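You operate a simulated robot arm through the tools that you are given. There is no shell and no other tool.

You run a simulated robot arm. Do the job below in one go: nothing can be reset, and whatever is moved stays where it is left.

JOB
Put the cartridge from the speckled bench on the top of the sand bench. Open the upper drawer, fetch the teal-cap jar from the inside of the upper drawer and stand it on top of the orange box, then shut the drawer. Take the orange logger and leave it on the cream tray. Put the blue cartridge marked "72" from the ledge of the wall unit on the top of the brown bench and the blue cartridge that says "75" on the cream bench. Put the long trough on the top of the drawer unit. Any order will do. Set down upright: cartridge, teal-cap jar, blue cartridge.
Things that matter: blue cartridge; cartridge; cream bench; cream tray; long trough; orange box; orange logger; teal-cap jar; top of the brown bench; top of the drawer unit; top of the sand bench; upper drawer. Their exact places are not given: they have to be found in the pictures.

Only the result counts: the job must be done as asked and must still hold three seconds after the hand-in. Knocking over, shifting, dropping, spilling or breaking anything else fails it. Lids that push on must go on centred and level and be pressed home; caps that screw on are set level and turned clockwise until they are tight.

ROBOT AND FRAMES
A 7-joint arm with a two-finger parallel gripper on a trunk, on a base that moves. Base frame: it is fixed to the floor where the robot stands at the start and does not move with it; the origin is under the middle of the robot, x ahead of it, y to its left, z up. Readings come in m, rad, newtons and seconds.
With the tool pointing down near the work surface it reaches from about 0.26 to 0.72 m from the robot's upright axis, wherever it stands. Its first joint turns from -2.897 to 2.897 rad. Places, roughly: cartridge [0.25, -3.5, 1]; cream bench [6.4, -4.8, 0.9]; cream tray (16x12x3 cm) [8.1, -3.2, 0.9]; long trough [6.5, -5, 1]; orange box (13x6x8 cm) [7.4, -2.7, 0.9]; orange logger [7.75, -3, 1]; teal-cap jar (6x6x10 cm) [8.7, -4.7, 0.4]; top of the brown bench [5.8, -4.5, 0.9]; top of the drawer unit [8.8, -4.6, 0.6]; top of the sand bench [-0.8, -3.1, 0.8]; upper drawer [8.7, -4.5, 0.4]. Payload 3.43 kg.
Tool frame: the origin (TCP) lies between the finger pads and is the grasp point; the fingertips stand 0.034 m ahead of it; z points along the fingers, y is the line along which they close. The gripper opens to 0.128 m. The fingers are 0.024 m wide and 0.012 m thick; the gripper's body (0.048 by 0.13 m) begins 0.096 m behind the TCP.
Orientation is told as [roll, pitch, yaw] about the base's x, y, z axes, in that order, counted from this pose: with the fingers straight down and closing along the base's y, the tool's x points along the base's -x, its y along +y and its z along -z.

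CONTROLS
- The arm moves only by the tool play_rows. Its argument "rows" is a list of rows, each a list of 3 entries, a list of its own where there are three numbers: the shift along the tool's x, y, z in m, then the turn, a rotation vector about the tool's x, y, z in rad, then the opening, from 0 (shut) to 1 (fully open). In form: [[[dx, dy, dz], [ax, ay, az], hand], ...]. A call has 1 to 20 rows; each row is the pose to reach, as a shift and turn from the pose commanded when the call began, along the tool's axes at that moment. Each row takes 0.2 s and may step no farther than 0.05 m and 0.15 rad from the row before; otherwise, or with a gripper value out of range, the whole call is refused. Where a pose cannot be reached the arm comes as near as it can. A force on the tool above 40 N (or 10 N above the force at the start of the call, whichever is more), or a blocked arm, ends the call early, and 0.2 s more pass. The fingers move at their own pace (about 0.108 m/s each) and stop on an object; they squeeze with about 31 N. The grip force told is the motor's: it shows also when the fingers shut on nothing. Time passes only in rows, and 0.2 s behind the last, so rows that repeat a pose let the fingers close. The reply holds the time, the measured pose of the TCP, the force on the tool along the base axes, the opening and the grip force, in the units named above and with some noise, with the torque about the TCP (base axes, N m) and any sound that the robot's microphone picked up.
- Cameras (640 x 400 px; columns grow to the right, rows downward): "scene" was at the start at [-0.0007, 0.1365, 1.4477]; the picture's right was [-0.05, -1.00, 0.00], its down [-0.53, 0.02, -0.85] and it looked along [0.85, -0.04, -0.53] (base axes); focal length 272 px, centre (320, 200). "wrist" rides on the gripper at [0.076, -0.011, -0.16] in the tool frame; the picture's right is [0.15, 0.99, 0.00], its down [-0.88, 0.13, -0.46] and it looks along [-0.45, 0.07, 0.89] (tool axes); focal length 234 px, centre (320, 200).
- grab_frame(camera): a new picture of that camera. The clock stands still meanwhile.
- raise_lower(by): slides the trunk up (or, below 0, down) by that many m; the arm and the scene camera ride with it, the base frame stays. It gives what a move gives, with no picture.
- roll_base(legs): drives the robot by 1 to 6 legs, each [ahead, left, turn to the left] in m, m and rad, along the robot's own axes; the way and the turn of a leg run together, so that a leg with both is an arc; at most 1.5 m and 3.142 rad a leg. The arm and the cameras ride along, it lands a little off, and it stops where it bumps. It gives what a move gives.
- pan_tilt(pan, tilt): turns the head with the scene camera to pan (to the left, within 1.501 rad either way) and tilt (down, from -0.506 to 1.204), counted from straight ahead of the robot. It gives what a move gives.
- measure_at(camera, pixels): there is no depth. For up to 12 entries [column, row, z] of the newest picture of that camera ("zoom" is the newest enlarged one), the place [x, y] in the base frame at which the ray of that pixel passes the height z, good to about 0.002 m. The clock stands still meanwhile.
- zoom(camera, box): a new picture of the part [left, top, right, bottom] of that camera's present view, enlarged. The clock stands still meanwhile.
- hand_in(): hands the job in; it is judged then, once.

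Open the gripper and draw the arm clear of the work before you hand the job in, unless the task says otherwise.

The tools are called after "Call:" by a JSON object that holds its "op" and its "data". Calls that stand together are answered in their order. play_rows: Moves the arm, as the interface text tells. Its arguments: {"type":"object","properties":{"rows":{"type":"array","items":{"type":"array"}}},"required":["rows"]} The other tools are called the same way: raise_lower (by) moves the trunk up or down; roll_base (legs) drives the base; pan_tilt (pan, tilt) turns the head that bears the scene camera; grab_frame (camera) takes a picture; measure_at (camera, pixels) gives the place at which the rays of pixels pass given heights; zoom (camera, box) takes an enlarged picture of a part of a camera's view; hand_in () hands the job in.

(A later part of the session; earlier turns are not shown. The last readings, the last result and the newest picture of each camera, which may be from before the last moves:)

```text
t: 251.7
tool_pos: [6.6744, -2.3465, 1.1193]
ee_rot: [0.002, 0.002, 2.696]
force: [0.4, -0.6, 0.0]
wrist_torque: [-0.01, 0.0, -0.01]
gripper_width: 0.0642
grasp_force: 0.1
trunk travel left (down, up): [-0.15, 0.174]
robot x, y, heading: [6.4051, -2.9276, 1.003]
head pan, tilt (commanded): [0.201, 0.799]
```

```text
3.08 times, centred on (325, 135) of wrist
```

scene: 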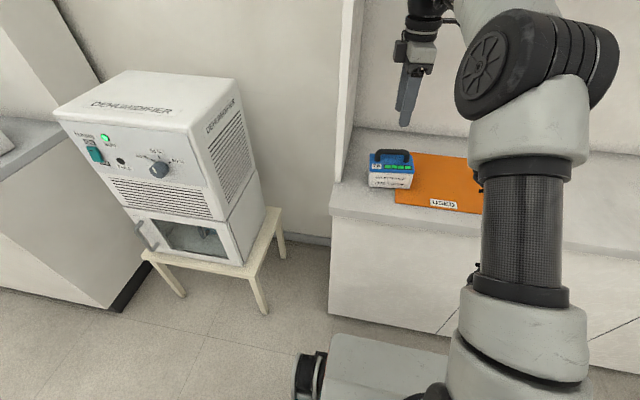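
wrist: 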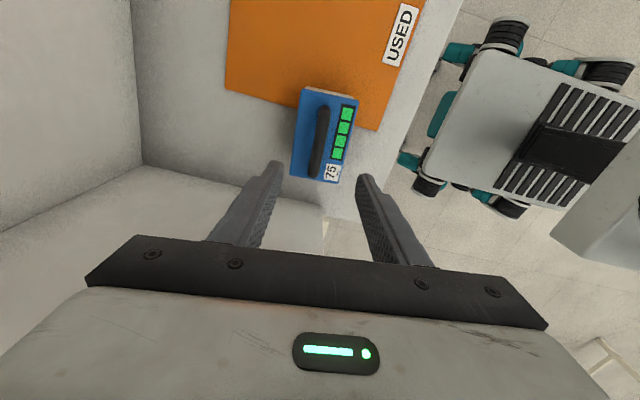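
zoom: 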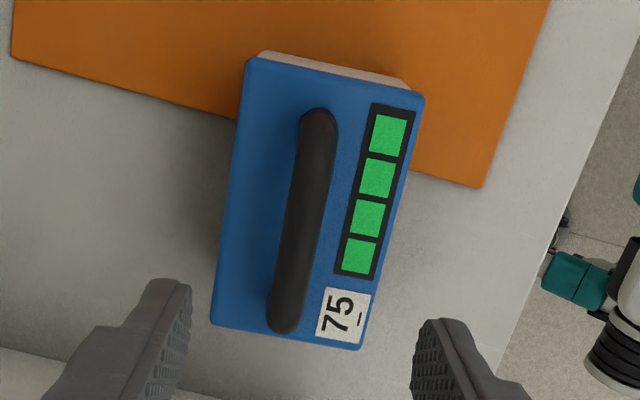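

Aligned within 4 mm. I descend to z≈0.985 and close, then lift slightly.

Call:
{"op": "play_rows", "data": {"rows": [[[0.002, 0, 0.04], [0, 0, 0], 0.5], [[0.003, 0, 0.08], [0, 0, 0], 0.5], [[0.003, 0, 0.11], [0, 0, 0], 0.5], [[0.003, 0, 0.134], [0, 0, 0], 0.5], [[0.003, 0, 0.134], [0, 0, 0], 0.2], [[0.003, 0, 0.134], [0, 0, 0], 0.0], [[0.003, 0, 0.134], [0, 0, 0], 0.0], [[0.003, 0, 0.134], [0, 0, 0], 0.0]]}}

Call:
{"op": "play_rows", "data": {"rows": [[[0, 0, -0.005], [0, 0, 0], 0.0], [[0, 0, -0.01], [0, 0, 0], 0.0], [[0, 0, -0.015], [0, 0, 0], 0.0]]}}

Call:
{"op": "zoom", "data": {"camera": "scene", "box": [330, 100, 470, 220]}}

```text
t: 253.5
tool_pos: [6.6757, -2.3462, 0.9871]
ee_rot: [-0.004, 0.001, 2.697]
force: [0.4, 10.2, 13.3]
wrist_torque: [0.2, -0.05, 0.04]
gripper_width: 0.0158
grasp_force: 30.8
trunk travel left (down, up): [-0.15, 0.174]
robot x, y, heading: [6.4077, -2.9236, 1.003]
head pan, tilt (commanded): [0.201, 0.799]
```

```text
t: 254.3
tool_pos: [6.6757, -2.3483, 0.9985]
ee_rot: [0.006, 0.004, 2.697]
force: [-0.2, -1.2, -5.3]
wrist_torque: [-0.01, -0.01, 0.02]
gripper_width: 0.0155
grasp_force: 31.2
trunk travel left (down, up): [-0.15, 0.174]
robot x, y, heading: [6.4021, -2.9243, 1.009]
head pan, tilt (commanded): [0.201, 0.799]
```

```text
3.33 times, centred on (400, 160) of scene
```

zoom: 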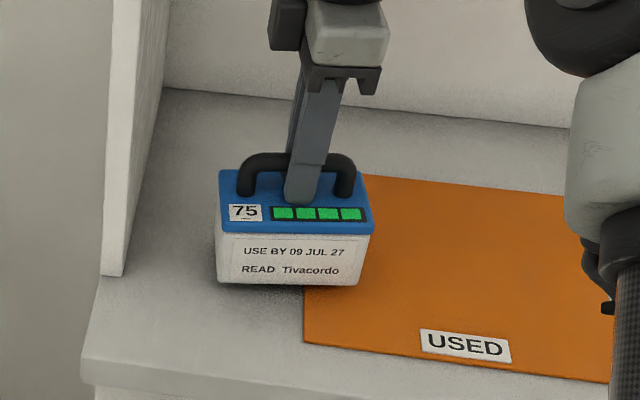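

Held with about 5 N. I lift, pull toward the robot, then back off and drive to the end of the cream bench.

Call:
{"op": "play_rows", "data": {"rows": [[[0, 0, -0.02], [0, 0, 0], 0.0], [[0, 0, -0.05], [0, 0, 0], 0.0], [[0, 0, -0.09], [0, 0, 0], 0.0], [[0, 0, -0.13], [0, 0, 0], 0.0], [[0, 0, -0.17], [0, 0, 0], 0.0], [[0.01, 0.04, -0.17], [0, 0, 0], 0.0], [[0.02, 0.08, -0.17], [0, 0, 0], 0.0], [[0.03, 0.12, -0.17], [0, 0, 0], 0.0], [[0.04, 0.16, -0.17], [0, 0, 0], 0.0], [[0.05, 0.2, -0.17], [0, 0, 0], 0.0]]}}

Call:
{"op": "roll_base", "data": {"legs": [[-0.36, 0, 0], [0, 0, -1.571], [1.1, 0, 0], [0, 0, -1.571]]}}

Call:
{"op": "pan_tilt", "data": {"pan": 0.1, "tilt": 0.6}}

Call:
{"op": "grab_frame", "data": {"camera": "scene"}}

Call:
{"op": "grab_frame", "data": {"camera": "wrist"}}

```text
t: 256.5
tool_pos: [6.6334, -2.5491, 1.1706]
ee_rot: [0.0, 0.004, 2.697]
force: [1.5, -0.2, -5.0]
wrist_torque: [0.01, 0.01, 0.0]
gripper_width: 0.0155
grasp_force: 31.2
trunk travel left (down, up): [-0.15, 0.174]
robot x, y, heading: [6.404, -2.9275, 1.006]
head pan, tilt (commanded): [0.201, 0.799]
```

```text
t: 271.7
tool_pos: [6.8984, -4.1849, 1.1724]
ee_rot: [0.0, 0.003, -0.431]
force: [-0.3, -0.3, -4.2]
wrist_torque: [0.01, 0.0, 0.0]
gripper_width: 0.0151
grasp_force: 30.9
trunk travel left (down, up): [-0.15, 0.174]
robot x, y, heading: [7.1232, -3.8037, -2.122]
head pan, tilt (commanded): [0.201, 0.799]
```

```text
t: 272.4
tool_pos: [6.8985, -4.1832, 1.1702]
ee_rot: [0.001, 0.002, -0.432]
force: [0.1, -0.3, -4.7]
wrist_torque: [0.0, 0.01, 0.0]
gripper_width: 0.0152
grasp_force: 31.4
trunk travel left (down, up): [-0.15, 0.174]
robot x, y, heading: [7.1258, -3.8037, -2.126]
head pan, tilt (commanded): [0.099, 0.6]
```

```text
taken
```

scene: 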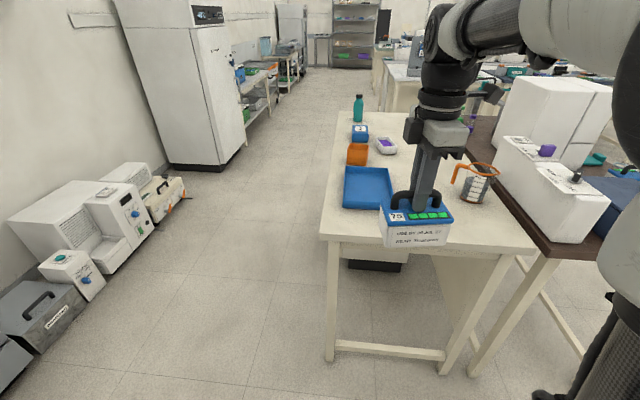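

```text
taken
```

wrist: 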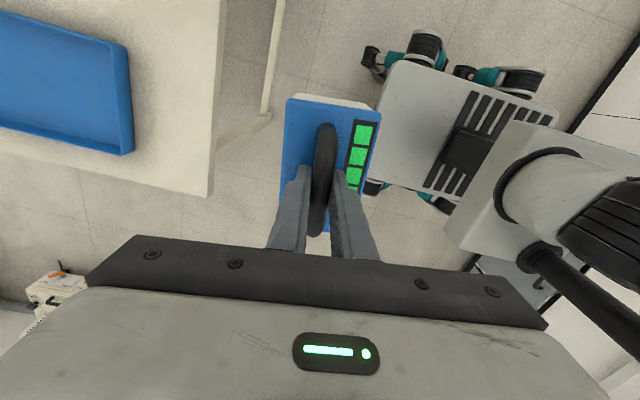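

The cream bench end has free space at about (440,235). I measure the objects on it to identify the long trough (expected near u≈8.17, v≈-0.75) and zoom in.

Call:
{"op": "measure_at", "data": {"camera": "scene", "pixels": [[368, 190, 0.9], [357, 163, 0.9], [387, 152, 0.9], [360, 139, 0.9], [358, 122, 0.9], [470, 200, 0.9], [322, 232, 0.88], [538, 252, 0.88], [345, 208, 0.9], [393, 205, 0.9], [348, 168, 0.9], [388, 168, 0.9]]}}

Call:
{"op": "zoom", "data": {"camera": "scene", "box": [310, 80, 550, 260]}}

Call:
{"op": "zoom", "data": {"camera": "scene", "box": [330, 90, 410, 170]}}

```text
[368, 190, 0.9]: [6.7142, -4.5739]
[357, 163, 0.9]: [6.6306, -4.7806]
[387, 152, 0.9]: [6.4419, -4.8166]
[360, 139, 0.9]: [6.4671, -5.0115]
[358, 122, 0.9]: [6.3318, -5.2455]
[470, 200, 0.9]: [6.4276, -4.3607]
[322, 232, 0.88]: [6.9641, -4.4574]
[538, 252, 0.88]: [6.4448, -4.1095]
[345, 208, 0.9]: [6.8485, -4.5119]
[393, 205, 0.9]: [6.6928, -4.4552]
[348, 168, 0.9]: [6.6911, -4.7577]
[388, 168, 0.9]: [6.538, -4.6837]
```

```text
2.22 times, centred on (430, 170) of scene
```

zoom: 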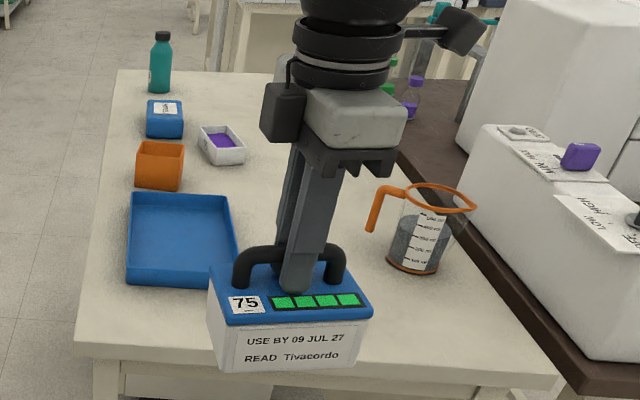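

```text
5.00 times, centred on (370, 130) of scene
```

zoom: 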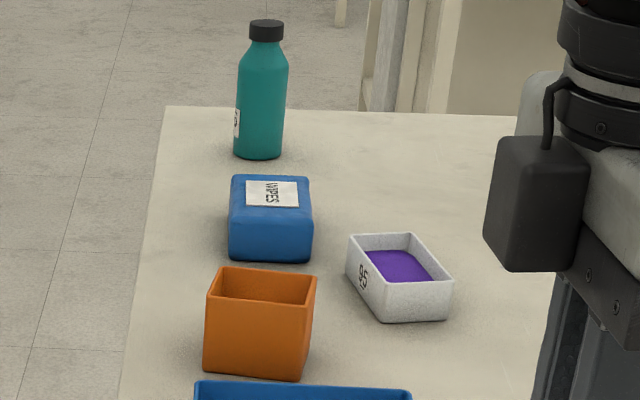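

The white trough with purple contents marked "95" at (387,148) seems to be the trough; I'll inspect it later. I drive slightly closer to set "75" on the free front part of the cream bench.

Call:
{"op": "roll_base", "data": {"legs": [[0.13, -0.08, 0]]}}

Call:
{"op": "grab_frame", "data": {"camera": "scene"}}

Call:
{"op": "zoom", "data": {"camera": "scene", "box": [300, 90, 560, 280]}}

```text
t: 273.9
tool_pos: [6.7622, -4.2525, 1.1692]
ee_rot: [0.003, 0.002, -0.434]
force: [0.7, -0.6, -3.7]
wrist_torque: [-0.05, 0.0, 0.0]
gripper_width: 0.0156
grasp_force: 31.0
trunk travel left (down, up): [-0.15, 0.174]
robot x, y, heading: [6.9908, -3.8734, -2.121]
head pan, tilt (commanded): [0.099, 0.6]
```

```text
taken
```

scene: 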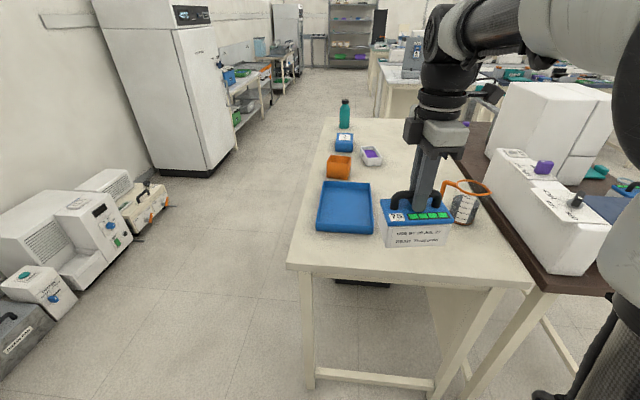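

```text
2.11 times, centred on (430, 185) of scene
```

zoom: 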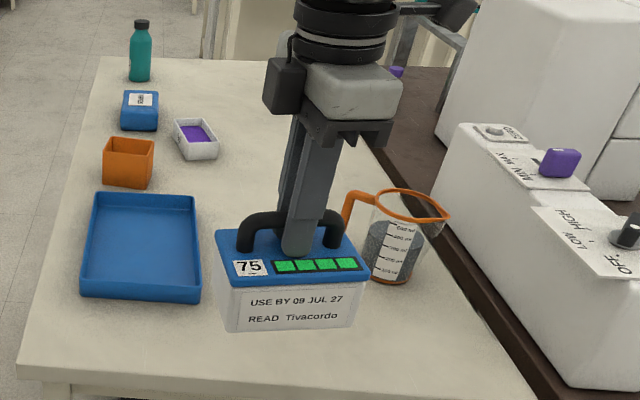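

I measure the tray corner, jug base and bench edge near the landing area at the bench height.

Call:
{"op": "measure_at", "data": {"camera": "scene", "pixels": [[373, 233, 0.885], [318, 231, 0.885], [454, 220, 0.885], [468, 225, 0.885], [411, 273, 0.885], [288, 266, 0.885], [533, 285, 0.885], [446, 190, 1.0]]}}

```text
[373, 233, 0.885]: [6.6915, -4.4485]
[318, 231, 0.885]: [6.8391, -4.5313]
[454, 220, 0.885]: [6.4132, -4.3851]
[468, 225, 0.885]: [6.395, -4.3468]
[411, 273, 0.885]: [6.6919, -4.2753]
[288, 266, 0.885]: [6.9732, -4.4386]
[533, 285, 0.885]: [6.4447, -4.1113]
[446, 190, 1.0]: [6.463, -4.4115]
```

Free zone confirmed. I move over u≈7.95, v≈-0.12 (aligning with the bench) and lower toward the top.

Call:
{"op": "play_rows", "data": {"rows": [[[0.02, -0.045, 0], [0, 0, 0.05], 0.0], [[0.04, -0.09, 0], [0, 0, 0.1], 0.0], [[0.0558, -0.13, 0], [0, 0, 0.13], 0.0], [[0.0558, -0.1404, 0.03], [0, 0, 0.13], 0.0], [[0.0558, -0.1404, 0.07], [0, 0, 0.13], 0.0], [[0.0558, -0.1404, 0.11], [0, 0, 0.13], 0.0], [[0.0558, -0.1404, 0.14], [0, 0, 0.13], 0.0], [[0.0558, -0.1404, 0.16], [0, 0, 0.13], 0.0], [[0.0558, -0.1404, 0.17], [0, 0, 0.13], 0.0]]}}

Call:
{"op": "zoom", "data": {"camera": "scene", "box": [300, 90, 560, 280]}}

Call:
{"op": "grab_frame", "data": {"camera": "wrist"}}

```text
t: 275.9
tool_pos: [6.652, -4.3574, 1.0003]
ee_rot: [0.002, 0.002, -0.565]
force: [0.0, -0.1, -4.7]
wrist_torque: [-0.04, 0.02, 0.03]
gripper_width: 0.0154
grasp_force: 31.7
trunk travel left (down, up): [-0.15, 0.174]
robot x, y, heading: [6.9868, -3.8717, -2.126]
head pan, tilt (commanded): [0.099, 0.6]
```

```text
2.11 times, centred on (430, 185) of scene
```

zoom: 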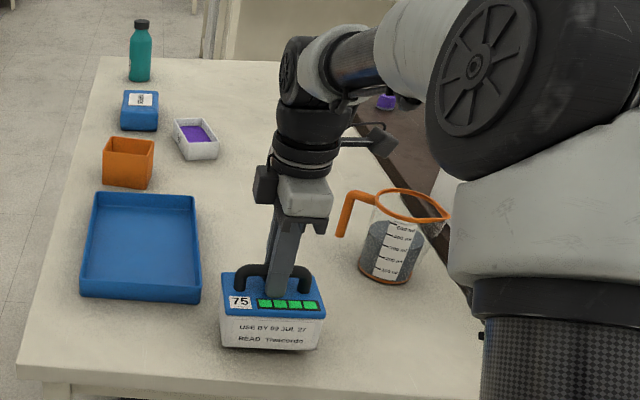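

```text
taken
```

wrist: 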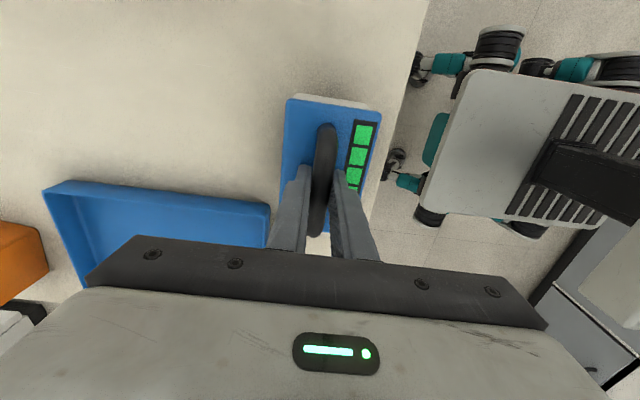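

Position is good, clear of tray and jug. I lower in small steps until contact.

Call:
{"op": "play_rows", "data": {"rows": [[[0, 0, 0.005], [0, 0, 0], 0.0], [[0, 0, 0.01], [0, 0, 0], 0.0]]}}

Call:
{"op": "play_rows", "data": {"rows": [[[0, 0, 0.005], [0, 0, 0], 0.0], [[0, 0, 0.005], [0, 0, 0], 0.0]]}}

Call:
{"op": "play_rows", "data": {"rows": [[[0, 0, 0.004], [0, 0, 0], 0.0], [[0, 0, 0.004], [0, 0, 0], 0.0]]}}

```text
t: 276.5
tool_pos: [6.6534, -4.3571, 0.9915]
ee_rot: [0.0, 0.003, -0.563]
force: [0.2, -0.5, -4.5]
wrist_torque: [-0.06, 0.03, -0.02]
gripper_width: 0.0153
grasp_force: 31.1
trunk travel left (down, up): [-0.15, 0.174]
robot x, y, heading: [6.9884, -3.8768, -2.126]
head pan, tilt (commanded): [0.099, 0.6]
```

```text
t: 277.1
tool_pos: [6.6538, -4.3577, 0.987]
ee_rot: [-0.001, 0.002, -0.566]
force: [-1.7, -1.7, 5.7]
wrist_torque: [-0.19, -0.43, -0.13]
gripper_width: 0.0153
grasp_force: 30.9
trunk travel left (down, up): [-0.15, 0.174]
robot x, y, heading: [6.9888, -3.8733, -2.125]
head pan, tilt (commanded): [0.099, 0.6]
```

```text
t: 277.7
tool_pos: [6.6511, -4.3561, 0.9832]
ee_rot: [-0.004, 0.004, -0.564]
force: [-8.6, -0.3, 22.7]
wrist_torque: [-0.42, -0.73, -0.16]
gripper_width: 0.016
grasp_force: 31.3
trunk travel left (down, up): [-0.15, 0.174]
robot x, y, heading: [6.9903, -3.8714, -2.117]
head pan, tilt (commanded): [0.099, 0.6]
```

Contact is made (z≈0.985). I open and rise straight up, then check.

Call:
{"op": "play_rows", "data": {"rows": [[[0, 0, -0.003], [0, 0, 0], 0.1], [[0, 0, -0.003], [0, 0, 0], 0.35], [[0, 0, -0.003], [0, 0, 0], 0.35], [[0, 0, -0.03], [0, 0, 0], 0.35], [[0, 0, -0.07], [0, 0, 0], 0.35], [[0, 0, -0.12], [0, 0, 0], 0.35], [[0, 0, -0.17], [0, 0, 0], 0.35], [[0, 0, -0.21], [0, 0, 0], 0.35]]}}

Call:
{"op": "grab_frame", "data": {"camera": "wrist"}}

Call:
{"op": "grab_frame", "data": {"camera": "scene"}}

```text
t: 279.5
tool_pos: [6.6555, -4.3558, 1.1921]
ee_rot: [0.002, 0.003, -0.564]
force: [1.0, 0.9, 0.3]
wrist_torque: [0.02, 0.01, 0.03]
gripper_width: 0.0443
grasp_force: 0.0
trunk travel left (down, up): [-0.15, 0.174]
robot x, y, heading: [6.9883, -3.8713, -2.121]
head pan, tilt (commanded): [0.099, 0.6]
```

```text
taken
```

wrist: 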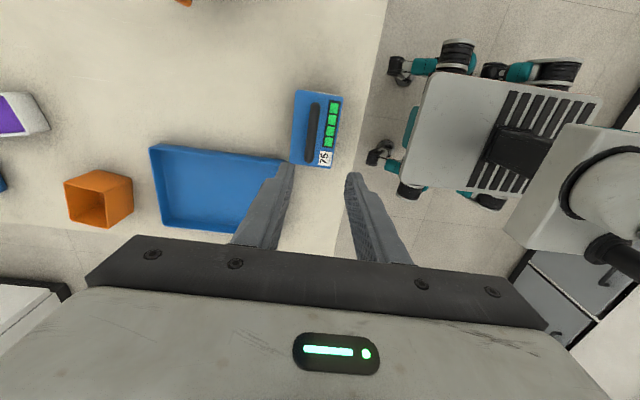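

```text
taken
```

scene: 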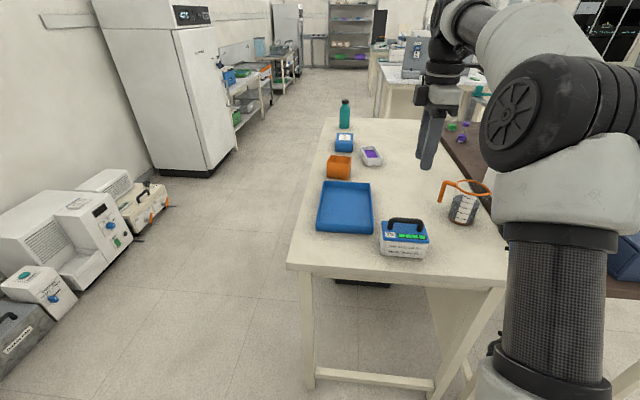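

"75" stands on the cream bench. I zoom on the white trough at (371,157) and others on the bench to be sure which is the long trough.

Call:
{"op": "zoom", "data": {"camera": "scene", "box": [315, 120, 415, 190]}}

Call:
{"op": "measure_at", "data": {"camera": "scene", "pixels": [[371, 162, 0.9], [339, 173, 0.9], [344, 149, 0.9], [345, 128, 0.9], [361, 147, 0.92], [377, 147, 0.92], [367, 165, 0.92], [382, 164, 0.92]]}}

```text
5.71 times, centred on (365, 155) of scene
```

zoom: 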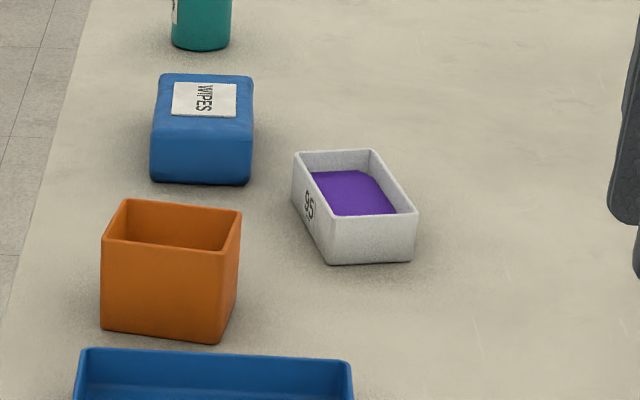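

```text
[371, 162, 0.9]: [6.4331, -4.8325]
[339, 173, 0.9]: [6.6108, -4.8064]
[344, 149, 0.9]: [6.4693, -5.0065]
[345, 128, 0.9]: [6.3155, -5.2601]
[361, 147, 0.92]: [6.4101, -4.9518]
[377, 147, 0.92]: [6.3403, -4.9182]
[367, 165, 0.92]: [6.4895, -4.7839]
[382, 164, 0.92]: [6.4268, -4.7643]
```

The white trough ("95", purple contents) measures about 0.18×0.07 m at (6.42,-4.85). It is best reached from the far side of the cream bench; I fold the arm first and check the free floor on that side.

Call:
{"op": "play_rows", "data": {"rows": [[[0.003, 0.015, 0], [0, 0, 0.1416], 0.35], [[0.006, 0.03, 0], [0, 0, 0.283], 0.35], [[0.009, 0.045, 0], [0, 0, 0.425], 0.35], [[0.012, 0.06, 0], [0, 0, 0.566], 0.35], [[0.016, 0.075, 0], [0, 0, 0.708], 0.35], [[0.02, 0.09, 0], [0, 0, 0.85], 0.35], [[0.024, 0.105, 0], [0, 0, 0.991], 0.35], [[0.028, 0.12, 0], [0, 0, 1.133], 0.35], [[0.031, 0.135, 0], [0, 0, 1.274], 0.35], [[0.034, 0.15, 0], [0, 0, 1.416], 0.35], [[0.036, 0.17, 0], [0, 0, 1.557], 0.35]]}}

Call:
{"op": "pan_tilt", "data": {"pan": 0.7, "tilt": 0.6}}

Call:
{"op": "grab_frame", "data": {"camera": "scene"}}

```text
t: 281.9
tool_pos: [6.7148, -4.1949, 1.1917]
ee_rot: [-0.003, 0.003, -2.125]
force: [-0.7, -0.2, -1.0]
wrist_torque: [0.03, -0.03, 0.0]
gripper_width: 0.0448
grasp_force: 0.0
trunk travel left (down, up): [-0.15, 0.174]
robot x, y, heading: [6.9896, -3.8714, -2.124]
head pan, tilt (commanded): [0.099, 0.6]
```

```text
t: 282.9
tool_pos: [6.7132, -4.1963, 1.1933]
ee_rot: [-0.004, 0.002, -2.119]
force: [-0.2, -0.1, -0.7]
wrist_torque: [0.02, 0.03, -0.01]
gripper_width: 0.0449
grasp_force: 0.0
trunk travel left (down, up): [-0.15, 0.174]
robot x, y, heading: [6.9866, -3.8719, -2.129]
head pan, tilt (commanded): [0.7, 0.6]
```

```text
taken
```

scene: 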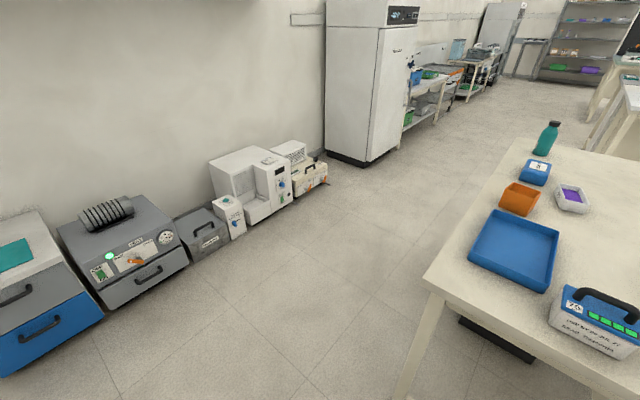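

I measure the floor line of the units along the far wall and the bench corner to see how wide this aisle is.

Call:
{"op": "measure_at", "data": {"camera": "scene", "pixels": [[5, 377, 0], [104, 318, 0], [110, 308, 0], [189, 263, 0], [232, 241, 0], [261, 223, 0], [326, 184, 0], [365, 166, 0], [425, 280, 0.885], [528, 148, 0.885], [410, 128, 0], [400, 398, 0]]}}

Call:
{"op": "zoom", "data": {"camera": "scene", "box": [0, 180, 200, 380]}}

```text
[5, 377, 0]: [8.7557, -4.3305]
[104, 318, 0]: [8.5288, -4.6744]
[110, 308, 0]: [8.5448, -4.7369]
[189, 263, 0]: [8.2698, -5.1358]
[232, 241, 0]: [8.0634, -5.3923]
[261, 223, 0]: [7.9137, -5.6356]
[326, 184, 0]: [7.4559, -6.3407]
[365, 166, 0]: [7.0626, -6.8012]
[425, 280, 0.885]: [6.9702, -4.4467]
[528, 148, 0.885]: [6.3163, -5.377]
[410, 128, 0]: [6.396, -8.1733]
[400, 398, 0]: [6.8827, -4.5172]
```

```text
2.00 times, centred on (100, 280) of scene
```

zoom: 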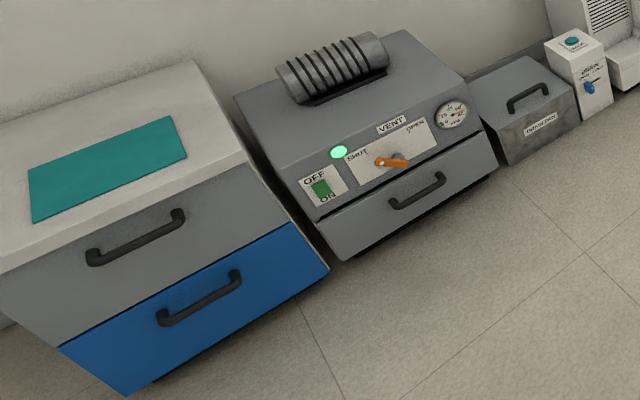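

The far aisle is 1.4 m wide (u 8.27–9.69). I drive around the bench end and stand facing -u beside the trough.

Call:
{"op": "roll_base", "data": {"legs": [[-0.2, 0, 0], [0, 0.78, 0], [0, 0, -1.571], [0, 1.35, 0]]}}

Call:
{"op": "pan_tilt", "data": {"pan": -0.1, "tilt": 0.7}}

Call:
{"op": "grab_frame", "data": {"camera": "scene"}}

Call:
{"op": "grab_frame", "data": {"camera": "wrist"}}

```text
t: 308.8
tool_pos: [6.7288, -5.039, 1.1925]
ee_rot: [-0.003, 0.002, 2.628]
force: [0.3, -0.3, 0.0]
wrist_torque: [-0.01, 0.01, -0.01]
gripper_width: 0.0448
grasp_force: 0.0
trunk travel left (down, up): [-0.15, 0.174]
robot x, y, heading: [7.0633, -5.2997, 2.626]
head pan, tilt (commanded): [0.7, 0.6]
```

```text
t: 309.9
tool_pos: [6.7286, -5.0384, 1.1925]
ee_rot: [-0.003, 0.002, 2.629]
force: [0.4, 0.5, 0.6]
wrist_torque: [-0.01, -0.02, 0.03]
gripper_width: 0.0447
grasp_force: 0.1
trunk travel left (down, up): [-0.15, 0.174]
robot x, y, heading: [7.0636, -5.3033, 2.624]
head pan, tilt (commanded): [-0.099, 0.7]
```

```text
taken
```

scene: 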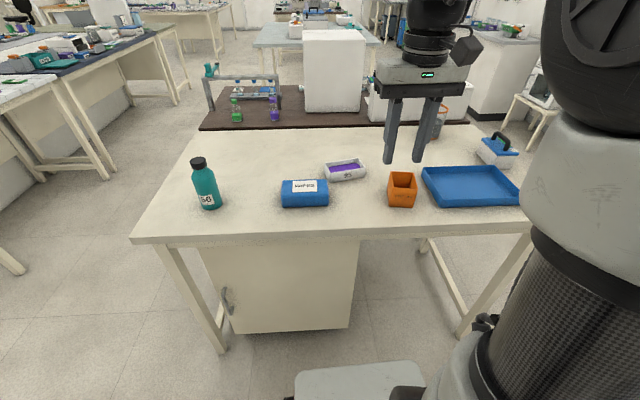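

```text
taken
```

wrist: 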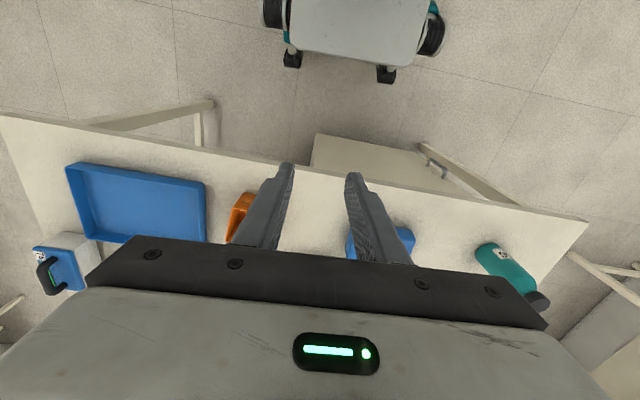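

The trough is at (345,170) behind the wipes box. I drive 0.13 m closer and straighten the heading.

Call:
{"op": "roll_base", "data": {"legs": [[0.13, 0, -0.045]]}}

Call:
{"op": "pan_tilt", "data": {"pan": -0.1, "tilt": 0.8}}

Call:
{"op": "grab_frame", "data": {"camera": "scene"}}

Call:
{"op": "zoom", "data": {"camera": "scene", "box": [250, 110, 450, 230]}}

```text
t: 311.2
tool_pos: [6.631, -4.9574, 1.1931]
ee_rot: [-0.003, 0.0, 2.583]
force: [-0.3, 1.0, -0.1]
wrist_torque: [0.02, 0.0, -0.01]
gripper_width: 0.0447
grasp_force: 0.0
trunk travel left (down, up): [-0.15, 0.174]
robot x, y, heading: [6.952, -5.2338, 2.582]
head pan, tilt (commanded): [-0.099, 0.7]
```

```text
t: 311.9
tool_pos: [6.631, -4.9568, 1.1925]
ee_rot: [-0.005, 0.002, 2.583]
force: [0.9, -0.2, 0.7]
wrist_torque: [-0.01, -0.01, -0.02]
gripper_width: 0.0449
grasp_force: 0.0
trunk travel left (down, up): [-0.15, 0.174]
robot x, y, heading: [6.9517, -5.2321, 2.581]
head pan, tilt (commanded): [-0.099, 0.799]
```

```text
taken
```

scene: 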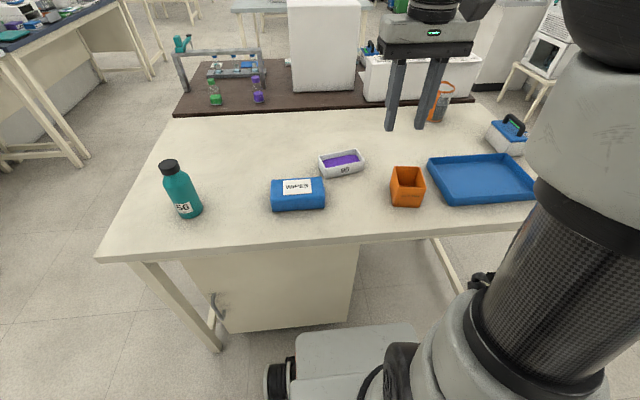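

```text
3.20 times, centred on (350, 170) of scene
```

zoom: 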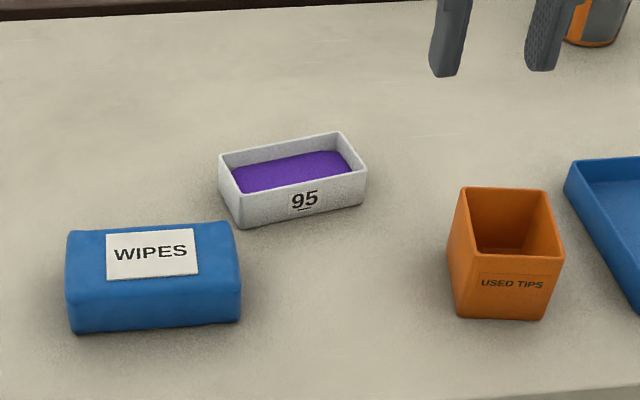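

I measure the trough's rim corners (newest zoom) at an assumed rim height to get its orientation.

Call:
{"op": "measure_at", "data": {"camera": "zoom", "pixels": [[220, 155, 0.93], [340, 133, 0.93], [366, 170, 0.93], [237, 196, 0.93], [240, 226, 0.885], [364, 202, 0.885], [240, 226, 0.89], [240, 320, 0.885], [238, 225, 0.96]]}}

```text
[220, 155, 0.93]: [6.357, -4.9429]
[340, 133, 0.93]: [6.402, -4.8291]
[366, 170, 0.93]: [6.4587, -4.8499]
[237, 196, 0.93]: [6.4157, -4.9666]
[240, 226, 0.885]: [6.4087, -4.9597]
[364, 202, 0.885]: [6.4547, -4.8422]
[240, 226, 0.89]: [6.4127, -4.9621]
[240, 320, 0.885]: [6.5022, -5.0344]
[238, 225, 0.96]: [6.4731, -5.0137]
```

The trough is about 0.123×0.062 m, centre (6.408,-4.897), long axis at 69°. I move above it with the fingers set to close across its width and look.

Call:
{"op": "play_rows", "data": {"rows": [[[-0.02, 0.006, 0], [0, 0, 0.13], 0.75], [[-0.04, 0.012, 0], [0, 0, 0.26], 0.75], [[-0.06, 0.018, 0], [0, 0, 0.39], 0.75], [[-0.08, 0.024, 0], [0, 0, 0.52], 0.75], [[-0.1, 0.03, 0], [0, 0, 0.65], 0.75], [[-0.12, 0.036, 0], [0, 0, 0.78], 0.75], [[-0.14, 0.042, 0], [0, 0, 0.91], 0.75], [[-0.16, 0.048, 0], [0, 0, 1.04], 0.75], [[-0.18, 0.054, 0.02], [0, 0, 1.17], 0.75], [[-0.2, 0.06, 0.05], [0, 0, 1.3], 0.75], [[-0.2208, 0.0675, 0.08], [0, 0, 1.38], 0.75], [[-0.2208, 0.0675, 0.11], [0, 0, 1.38], 0.75]]}}

Call:
{"op": "grab_frame", "data": {"camera": "wrist"}}

Call:
{"op": "zoom", "data": {"camera": "scene", "box": [250, 90, 450, 230]}}

```text
t: 314.5
tool_pos: [6.4065, -4.8985, 1.0824]
ee_rot: [-0.002, -0.002, 1.2]
force: [0.4, -0.7, 0.4]
wrist_torque: [0.0, -0.01, -0.02]
gripper_width: 0.0959
grasp_force: 0.2
trunk travel left (down, up): [-0.15, 0.174]
robot x, y, heading: [6.9525, -5.235, 2.575]
head pan, tilt (commanded): [-0.099, 0.799]
```

```text
taken
```

wrist: 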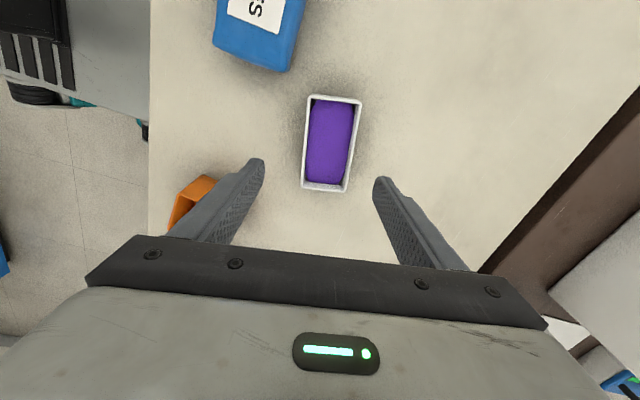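

```text
2.86 times, centred on (350, 160) of scene
```

zoom: 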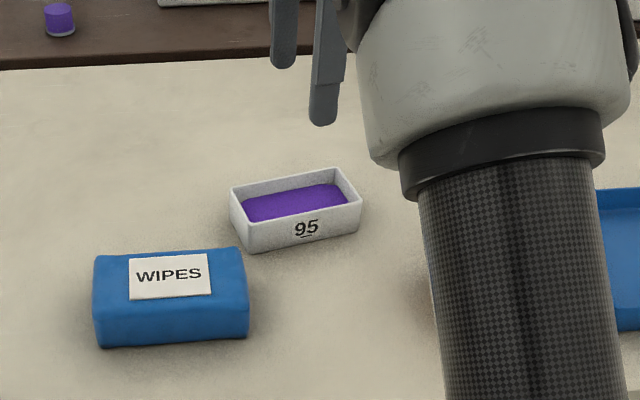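

I measure the rim corners in the wrist view to refine centre, orientation and rim height.

Call:
{"op": "measure_at", "data": {"camera": "wrist", "pixels": [[308, 96, 0.93], [361, 101, 0.93], [345, 192, 0.93], [301, 189, 0.93], [308, 96, 0.92], [361, 101, 0.92], [345, 192, 0.92], [301, 189, 0.92]]}}

Call:
{"op": "zoom", "data": {"camera": "wrist", "box": [260, 70, 400, 210]}}

```text
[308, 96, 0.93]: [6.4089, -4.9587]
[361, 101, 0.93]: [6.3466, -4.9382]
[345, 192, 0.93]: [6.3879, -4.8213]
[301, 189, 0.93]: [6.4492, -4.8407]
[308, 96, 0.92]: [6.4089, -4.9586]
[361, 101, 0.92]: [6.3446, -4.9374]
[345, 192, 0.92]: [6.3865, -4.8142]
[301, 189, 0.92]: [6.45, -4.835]
```

```text
2.86 times, centred on (330, 140) of wrist
```

zoom: 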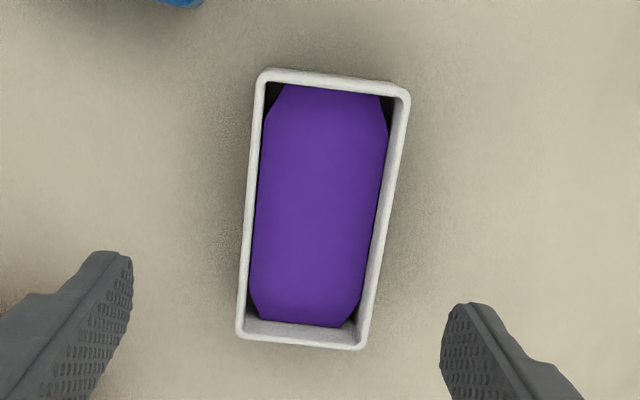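

The rim is at z≈0.917 with centre (6.3975,-4.888), long axis at 71.5°. I correct the alignment and descend to z≈0.955 to check.

Call:
{"op": "play_rows", "data": {"rows": [[[-0.0065, 0.0122, 0], [0, 0, -0.05], 0.8], [[-0.0065, 0.0122, 0.04], [0, 0, -0.05], 0.8], [[-0.0065, 0.0122, 0.08], [0, 0, -0.05], 0.8], [[-0.0065, 0.0122, 0.11], [0, 0, -0.05], 0.8], [[-0.0065, 0.0122, 0.127], [0, 0, -0.05], 0.8]]}}

Call:
{"op": "grab_frame", "data": {"camera": "wrist"}}

Call:
{"op": "zoom", "data": {"camera": "scene", "box": [250, 90, 450, 230]}}

```text
t: 315.7
tool_pos: [6.3984, -4.8878, 0.9563]
ee_rot: [-0.002, -0.001, 1.254]
force: [0.6, -0.1, 1.1]
wrist_torque: [0.0, 0.0, -0.01]
gripper_width: 0.1023
grasp_force: 0.0
trunk travel left (down, up): [-0.15, 0.174]
robot x, y, heading: [6.9513, -5.2349, 2.581]
head pan, tilt (commanded): [-0.099, 0.799]
```

```text
taken
```

wrist: 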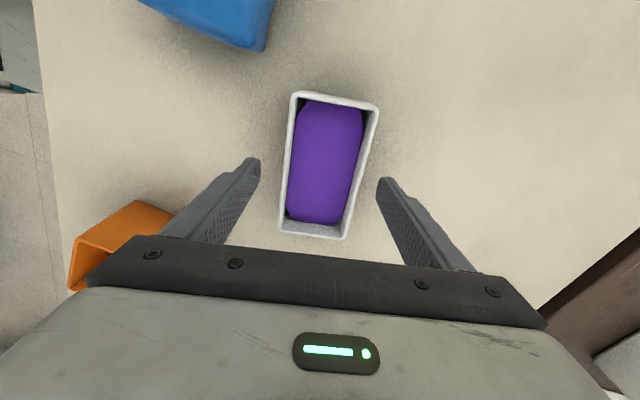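

```text
2.86 times, centred on (350, 160) of scene
```

zoom: 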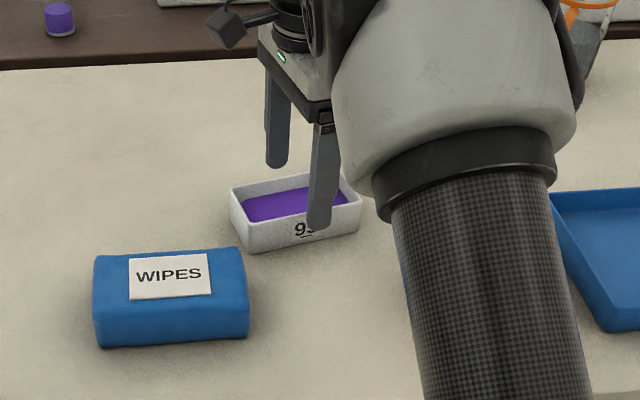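

I measure the long edges near the fingers to fine-tune the centring.

Call:
{"op": "measure_at", "data": {"camera": "wrist", "pixels": [[297, 92, 0.917], [378, 107, 0.917], [343, 239, 0.917], [280, 233, 0.917], [288, 165, 0.917], [362, 170, 0.917]]}}

```text
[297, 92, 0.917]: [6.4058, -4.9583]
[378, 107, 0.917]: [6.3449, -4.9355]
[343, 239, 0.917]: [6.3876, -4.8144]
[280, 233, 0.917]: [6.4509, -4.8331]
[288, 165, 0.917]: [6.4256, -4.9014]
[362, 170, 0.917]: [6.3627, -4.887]
```

Centred within 2 mm. I trim the yaw, go down to z≈0.920 and close on the trough's walls.

Call:
{"op": "play_rows", "data": {"rows": [[[0, 0.002, 0.015], [0, 0, 0.022], 0.8], [[0, 0.002, 0.03], [0, 0, 0.022], 0.8], [[0, 0.002, 0.036], [0, 0, 0.022], 0.8], [[0, 0.002, 0.036], [0, 0, 0.022], 0.6], [[0, 0.002, 0.036], [0, 0, 0.022], 0.5], [[0, 0.002, 0.036], [0, 0, 0.022], 0.3], [[0, 0.002, 0.036], [0, 0, 0.022], 0.0], [[0, 0.002, 0.036], [0, 0, 0.022], 0.0]]}}

Call:
{"op": "grab_frame", "data": {"camera": "wrist"}}

```text
t: 317.5
tool_pos: [6.3986, -4.8859, 0.9191]
ee_rot: [-0.001, -0.001, 1.231]
force: [1.2, -0.6, 0.7]
wrist_torque: [-0.07, 0.04, 0.02]
gripper_width: 0.0697
grasp_force: 30.8
trunk travel left (down, up): [-0.15, 0.174]
robot x, y, heading: [6.9491, -5.237, 2.577]
head pan, tilt (commanded): [-0.099, 0.799]
```

```text
taken
```

wrist: 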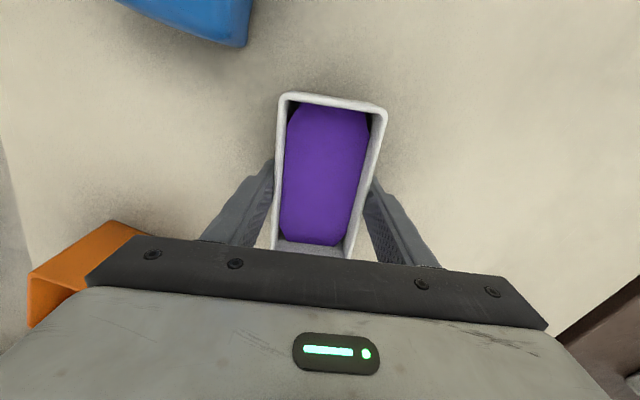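

Gripped (width 0.0697, 31 N). I lift slowly and check the level.

Call:
{"op": "play_rows", "data": {"rows": [[[0, 0, -0.004], [0, 0, 0], 0.0], [[0, 0, -0.01], [0, 0, 0], 0.0], [[0, 0, -0.02], [0, 0, 0], 0.0], [[0, 0, -0.032], [0, 0, 0], 0.0], [[0, 0, -0.046], [0, 0, 0], 0.0], [[0, 0, -0.062], [0, 0, 0], 0.0], [[0, 0, -0.08], [0, 0, 0], 0.0], [[0, 0, -0.1], [0, 0, 0], 0.0], [[0, 0, -0.12], [0, 0, 0], 0.0], [[0, 0, -0.14], [0, 0, 0], 0.0], [[0, 0, -0.16], [0, 0, 0], 0.0], [[0, 0, -0.175], [0, 0, 0], 0.0], [[0, 0, -0.18], [0, 0, 0], 0.0]]}}

Call:
{"op": "grab_frame", "data": {"camera": "wrist"}}

Call:
{"op": "grab_frame", "data": {"camera": "scene"}}

```text
t: 320.3
tool_pos: [6.3968, -4.8852, 1.1001]
ee_rot: [-0.002, 0.0, 1.23]
force: [-0.2, -0.7, -1.5]
wrist_torque: [-0.03, -0.02, -0.01]
gripper_width: 0.0699
grasp_force: 31.3
trunk travel left (down, up): [-0.15, 0.174]
robot x, y, heading: [6.9544, -5.232, 2.579]
head pan, tilt (commanded): [-0.099, 0.799]
```

```text
taken
```

wrist: 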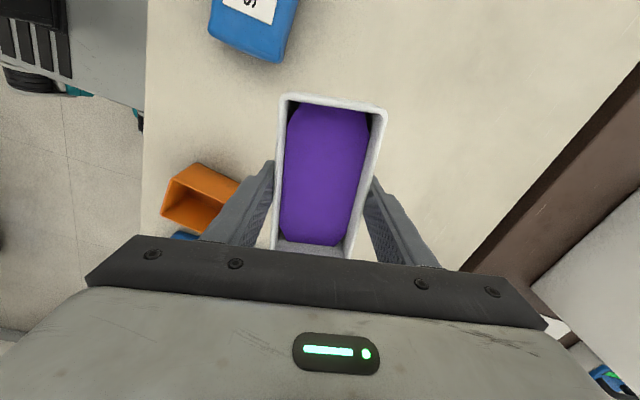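

```text
taken
```

scene: 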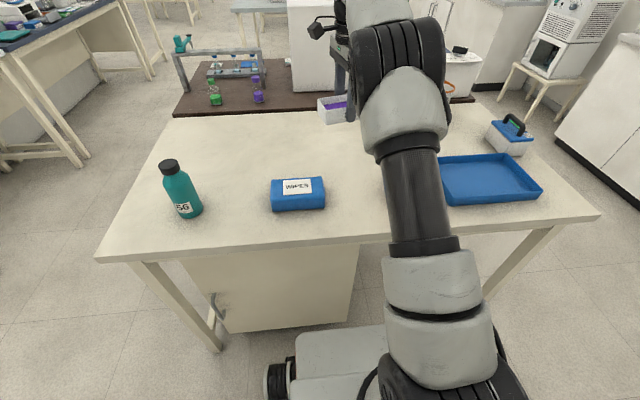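

Held level. I draw the trough back toward the robot and drive out: back 0.25 m, right 1.5 m, then turn around to face the drawer unit.

Call:
{"op": "play_rows", "data": {"rows": [[[0, -0.02, 0], [0, 0, 0], 0.0], [[0, -0.045, 0], [0, 0, 0], 0.0], [[0, -0.07, 0], [0, 0, 0], 0.0], [[0, -0.095, 0], [0, 0, 0], 0.0], [[0, -0.12, 0], [0, 0, 0], 0.0], [[0, -0.145, 0], [0, 0, 0], 0.0], [[0, -0.17, 0], [0, 0, 0], 0.0], [[0, -0.19, 0], [0, 0, 0], 0.0], [[0, -0.2, 0], [0, 0, 0], 0.0]]}}

Call:
{"op": "roll_base", "data": {"legs": [[-0.25, 0, 0], [0, -1.45, 0], [0, 0, 1.57], [0, 0, 1.57]]}}

Call:
{"op": "pan_tilt", "data": {"pan": 0.0, "tilt": 0.8}}

Call:
{"op": "grab_frame", "data": {"camera": "scene"}}

Call:
{"op": "grab_frame", "data": {"camera": "wrist"}}

```text
t: 322.3
tool_pos: [6.5875, -4.9528, 1.0999]
ee_rot: [-0.002, -0.001, 1.23]
force: [0.2, -0.1, -2.0]
wrist_torque: [0.01, -0.01, -0.01]
gripper_width: 0.0695
grasp_force: 31.1
trunk travel left (down, up): [-0.15, 0.174]
robot x, y, heading: [6.9516, -5.2335, 2.577]
head pan, tilt (commanded): [-0.099, 0.799]
```

```text
t: 345.5
tool_pos: [8.2944, -4.4434, 1.0999]
ee_rot: [-0.001, -0.001, -1.911]
force: [-0.2, 0.0, -1.2]
wrist_torque: [-0.01, 0.02, 0.02]
gripper_width: 0.0697
grasp_force: 31.2
trunk travel left (down, up): [-0.15, 0.174]
robot x, y, heading: [7.9303, -4.1654, -0.557]
head pan, tilt (commanded): [-0.099, 0.799]
```

```text
t: 346.1
tool_pos: [8.2947, -4.4448, 1.1008]
ee_rot: [-0.002, -0.001, -1.91]
force: [0.7, 0.1, -2.2]
wrist_torque: [0.01, 0.0, 0.01]
gripper_width: 0.0697
grasp_force: 31.5
trunk travel left (down, up): [-0.15, 0.174]
robot x, y, heading: [7.9301, -4.1633, -0.562]
head pan, tilt (commanded): [0.0, 0.799]
```

```text
taken
```

scene: 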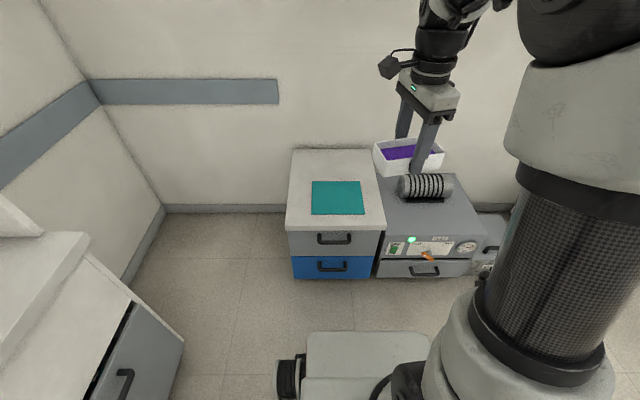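

```text
taken
```

wrist: 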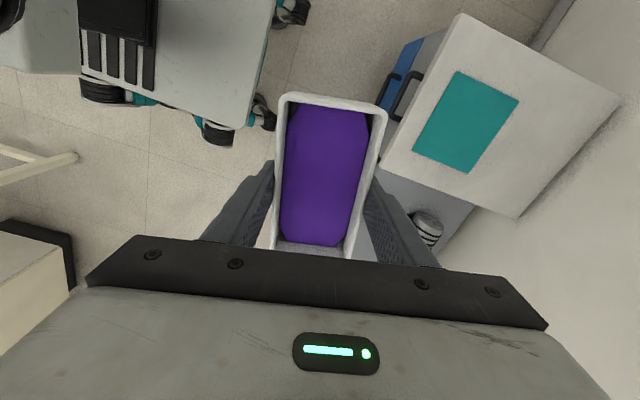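

The drawer unit is ahead with a teal mat on its top. I triangulate its top corners in both views to get height and place.

Call:
{"op": "measure_at", "data": {"camera": "scene", "pixels": [[286, 229, 0.55], [286, 229, 0.65], [386, 229, 0.55], [386, 229, 0.65], [292, 150, 0.55], [292, 150, 0.65], [370, 150, 0.55], [370, 150, 0.65]]}}

Call:
{"op": "measure_at", "data": {"camera": "wrist", "pixels": [[462, 14, 0.55], [462, 14, 0.65], [380, 166, 0.55], [380, 166, 0.65], [621, 97, 0.55], [621, 97, 0.65], [515, 218, 0.55], [515, 218, 0.65]]}}

Call:
{"op": "zoom", "data": {"camera": "scene", "box": [260, 130, 480, 300]}}

```text
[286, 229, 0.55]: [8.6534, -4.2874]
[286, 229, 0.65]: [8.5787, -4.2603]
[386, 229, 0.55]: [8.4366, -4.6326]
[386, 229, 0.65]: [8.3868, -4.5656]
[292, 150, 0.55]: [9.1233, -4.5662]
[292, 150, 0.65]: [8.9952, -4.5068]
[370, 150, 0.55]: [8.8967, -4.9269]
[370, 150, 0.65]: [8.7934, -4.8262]
```

```text
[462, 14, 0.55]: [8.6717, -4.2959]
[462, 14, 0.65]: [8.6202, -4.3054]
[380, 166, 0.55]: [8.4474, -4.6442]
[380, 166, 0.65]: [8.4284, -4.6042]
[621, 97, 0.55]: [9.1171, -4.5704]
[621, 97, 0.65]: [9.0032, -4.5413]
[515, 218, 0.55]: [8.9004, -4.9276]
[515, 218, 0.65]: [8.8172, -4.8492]
```

```text
2.35 times, centred on (370, 215) of scene
```

zoom: 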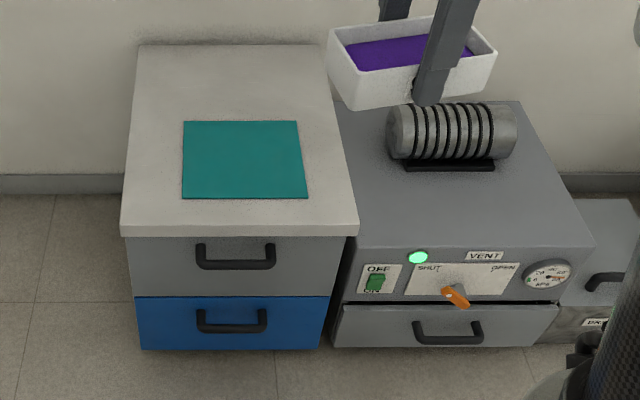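

Top is at z≈0.54, u 9.615–10.165, v 0.595–1.01. I measure the mat so the trough can go on bare top beside or behind it.

Call:
{"op": "measure_at", "data": {"camera": "zoom", "pixels": [[183, 121, 0.54], [297, 121, 0.54], [307, 198, 0.54], [182, 198, 0.54], [122, 228, 0.54], [358, 228, 0.54], [138, 45, 0.54], [323, 45, 0.54], [200, 268, 0.45], [275, 268, 0.45], [235, 244, 0.47]]}}

```text
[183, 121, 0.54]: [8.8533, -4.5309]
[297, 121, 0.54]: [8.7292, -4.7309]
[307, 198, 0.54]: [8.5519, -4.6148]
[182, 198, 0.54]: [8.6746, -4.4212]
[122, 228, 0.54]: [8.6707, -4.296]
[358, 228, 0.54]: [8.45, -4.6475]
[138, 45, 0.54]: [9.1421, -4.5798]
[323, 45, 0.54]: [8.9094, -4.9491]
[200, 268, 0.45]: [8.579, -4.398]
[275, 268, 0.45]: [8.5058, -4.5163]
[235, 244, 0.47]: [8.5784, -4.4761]
```

The strip left of the mat (v 0.907–1.01) is 0.10 m wide, enough for the 0.07 m trough lengthwise. I turn the tool so the trough points along u, lower the trunk, and drive closer.

Call:
{"op": "play_rows", "data": {"rows": [[[0, 0, 0], [0, 0, -0.1], 0.0], [[0, 0, 0], [0, 0, -0.2], 0.0], [[0, 0, 0], [0, 0, -0.3], 0.0], [[0, 0, 0], [0, 0, -0.4], 0.0], [[0, 0, 0], [0, 0, -0.5], 0.0], [[0, 0, 0], [0, 0, -0.6], 0.0], [[0, 0, 0], [0, 0, -0.7], 0.0], [[0, 0, 0], [0, 0, -0.8], 0.0], [[0, 0, 0], [0, 0, -0.9], 0.0], [[0, 0, 0], [0, 0, -1.0], 0.0], [[0, 0, 0], [0, 0, -1.1], 0.0], [[0, 0, 0], [0, 0, -1.2], 0.0], [[0, 0, 0], [0, 0, -1.3], 0.0], [[0, 0, 0], [0, 0, -1.345], 0.0]]}}

Call:
{"op": "raise_lower", "data": {"by": -0.14}}

Call:
{"op": "roll_base", "data": {"legs": [[0.25, 0.1, 0]]}}

Call:
{"op": "grab_frame", "data": {"camera": "scene"}}

Call:
{"op": "grab_frame", "data": {"camera": "wrist"}}

```text
t: 349.1
tool_pos: [8.2944, -4.4438, 1.0999]
ee_rot: [-0.002, 0.002, -0.564]
force: [-0.3, -0.6, -2.2]
wrist_torque: [0.01, 0.02, 0.04]
gripper_width: 0.0695
grasp_force: 30.8
trunk travel left (down, up): [-0.15, 0.174]
robot x, y, heading: [7.928, -4.1615, -0.558]
head pan, tilt (commanded): [0.0, 0.799]
```

```text
t: 350.8
tool_pos: [8.2949, -4.4448, 0.9596]
ee_rot: [-0.003, 0.003, -0.564]
force: [-0.1, -0.1, -1.9]
wrist_torque: [0.0, -0.01, 0.03]
gripper_width: 0.0696
grasp_force: 30.6
trunk travel left (down, up): [-0.01, 0.314]
robot x, y, heading: [7.9313, -4.1597, -0.56]
head pan, tilt (commanded): [0.0, 0.799]
```

```text
t: 352.7
tool_pos: [8.5578, -4.4934, 0.9595]
ee_rot: [-0.005, 0.002, -0.565]
force: [0.0, 0.8, -1.4]
wrist_torque: [0.0, -0.03, 0.0]
gripper_width: 0.0699
grasp_force: 30.6
trunk travel left (down, up): [-0.01, 0.314]
robot x, y, heading: [8.1957, -4.2125, -0.558]
head pan, tilt (commanded): [0.0, 0.799]
```

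```text
taken
```

scene: 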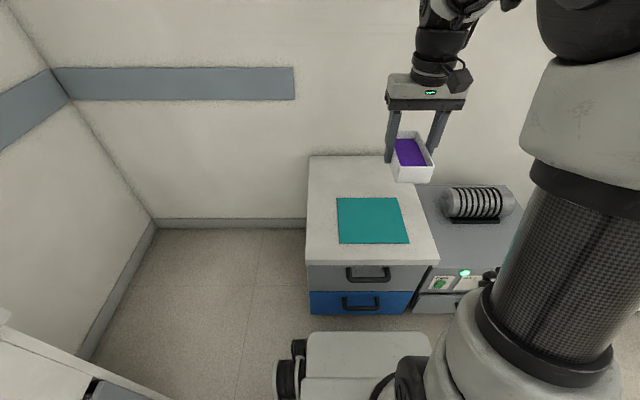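

```text
taken
```

wrist: 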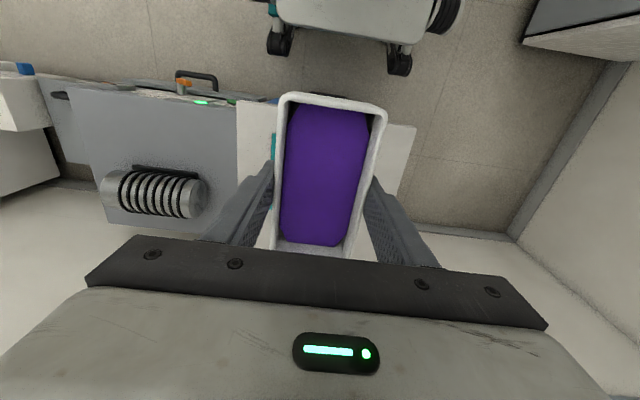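

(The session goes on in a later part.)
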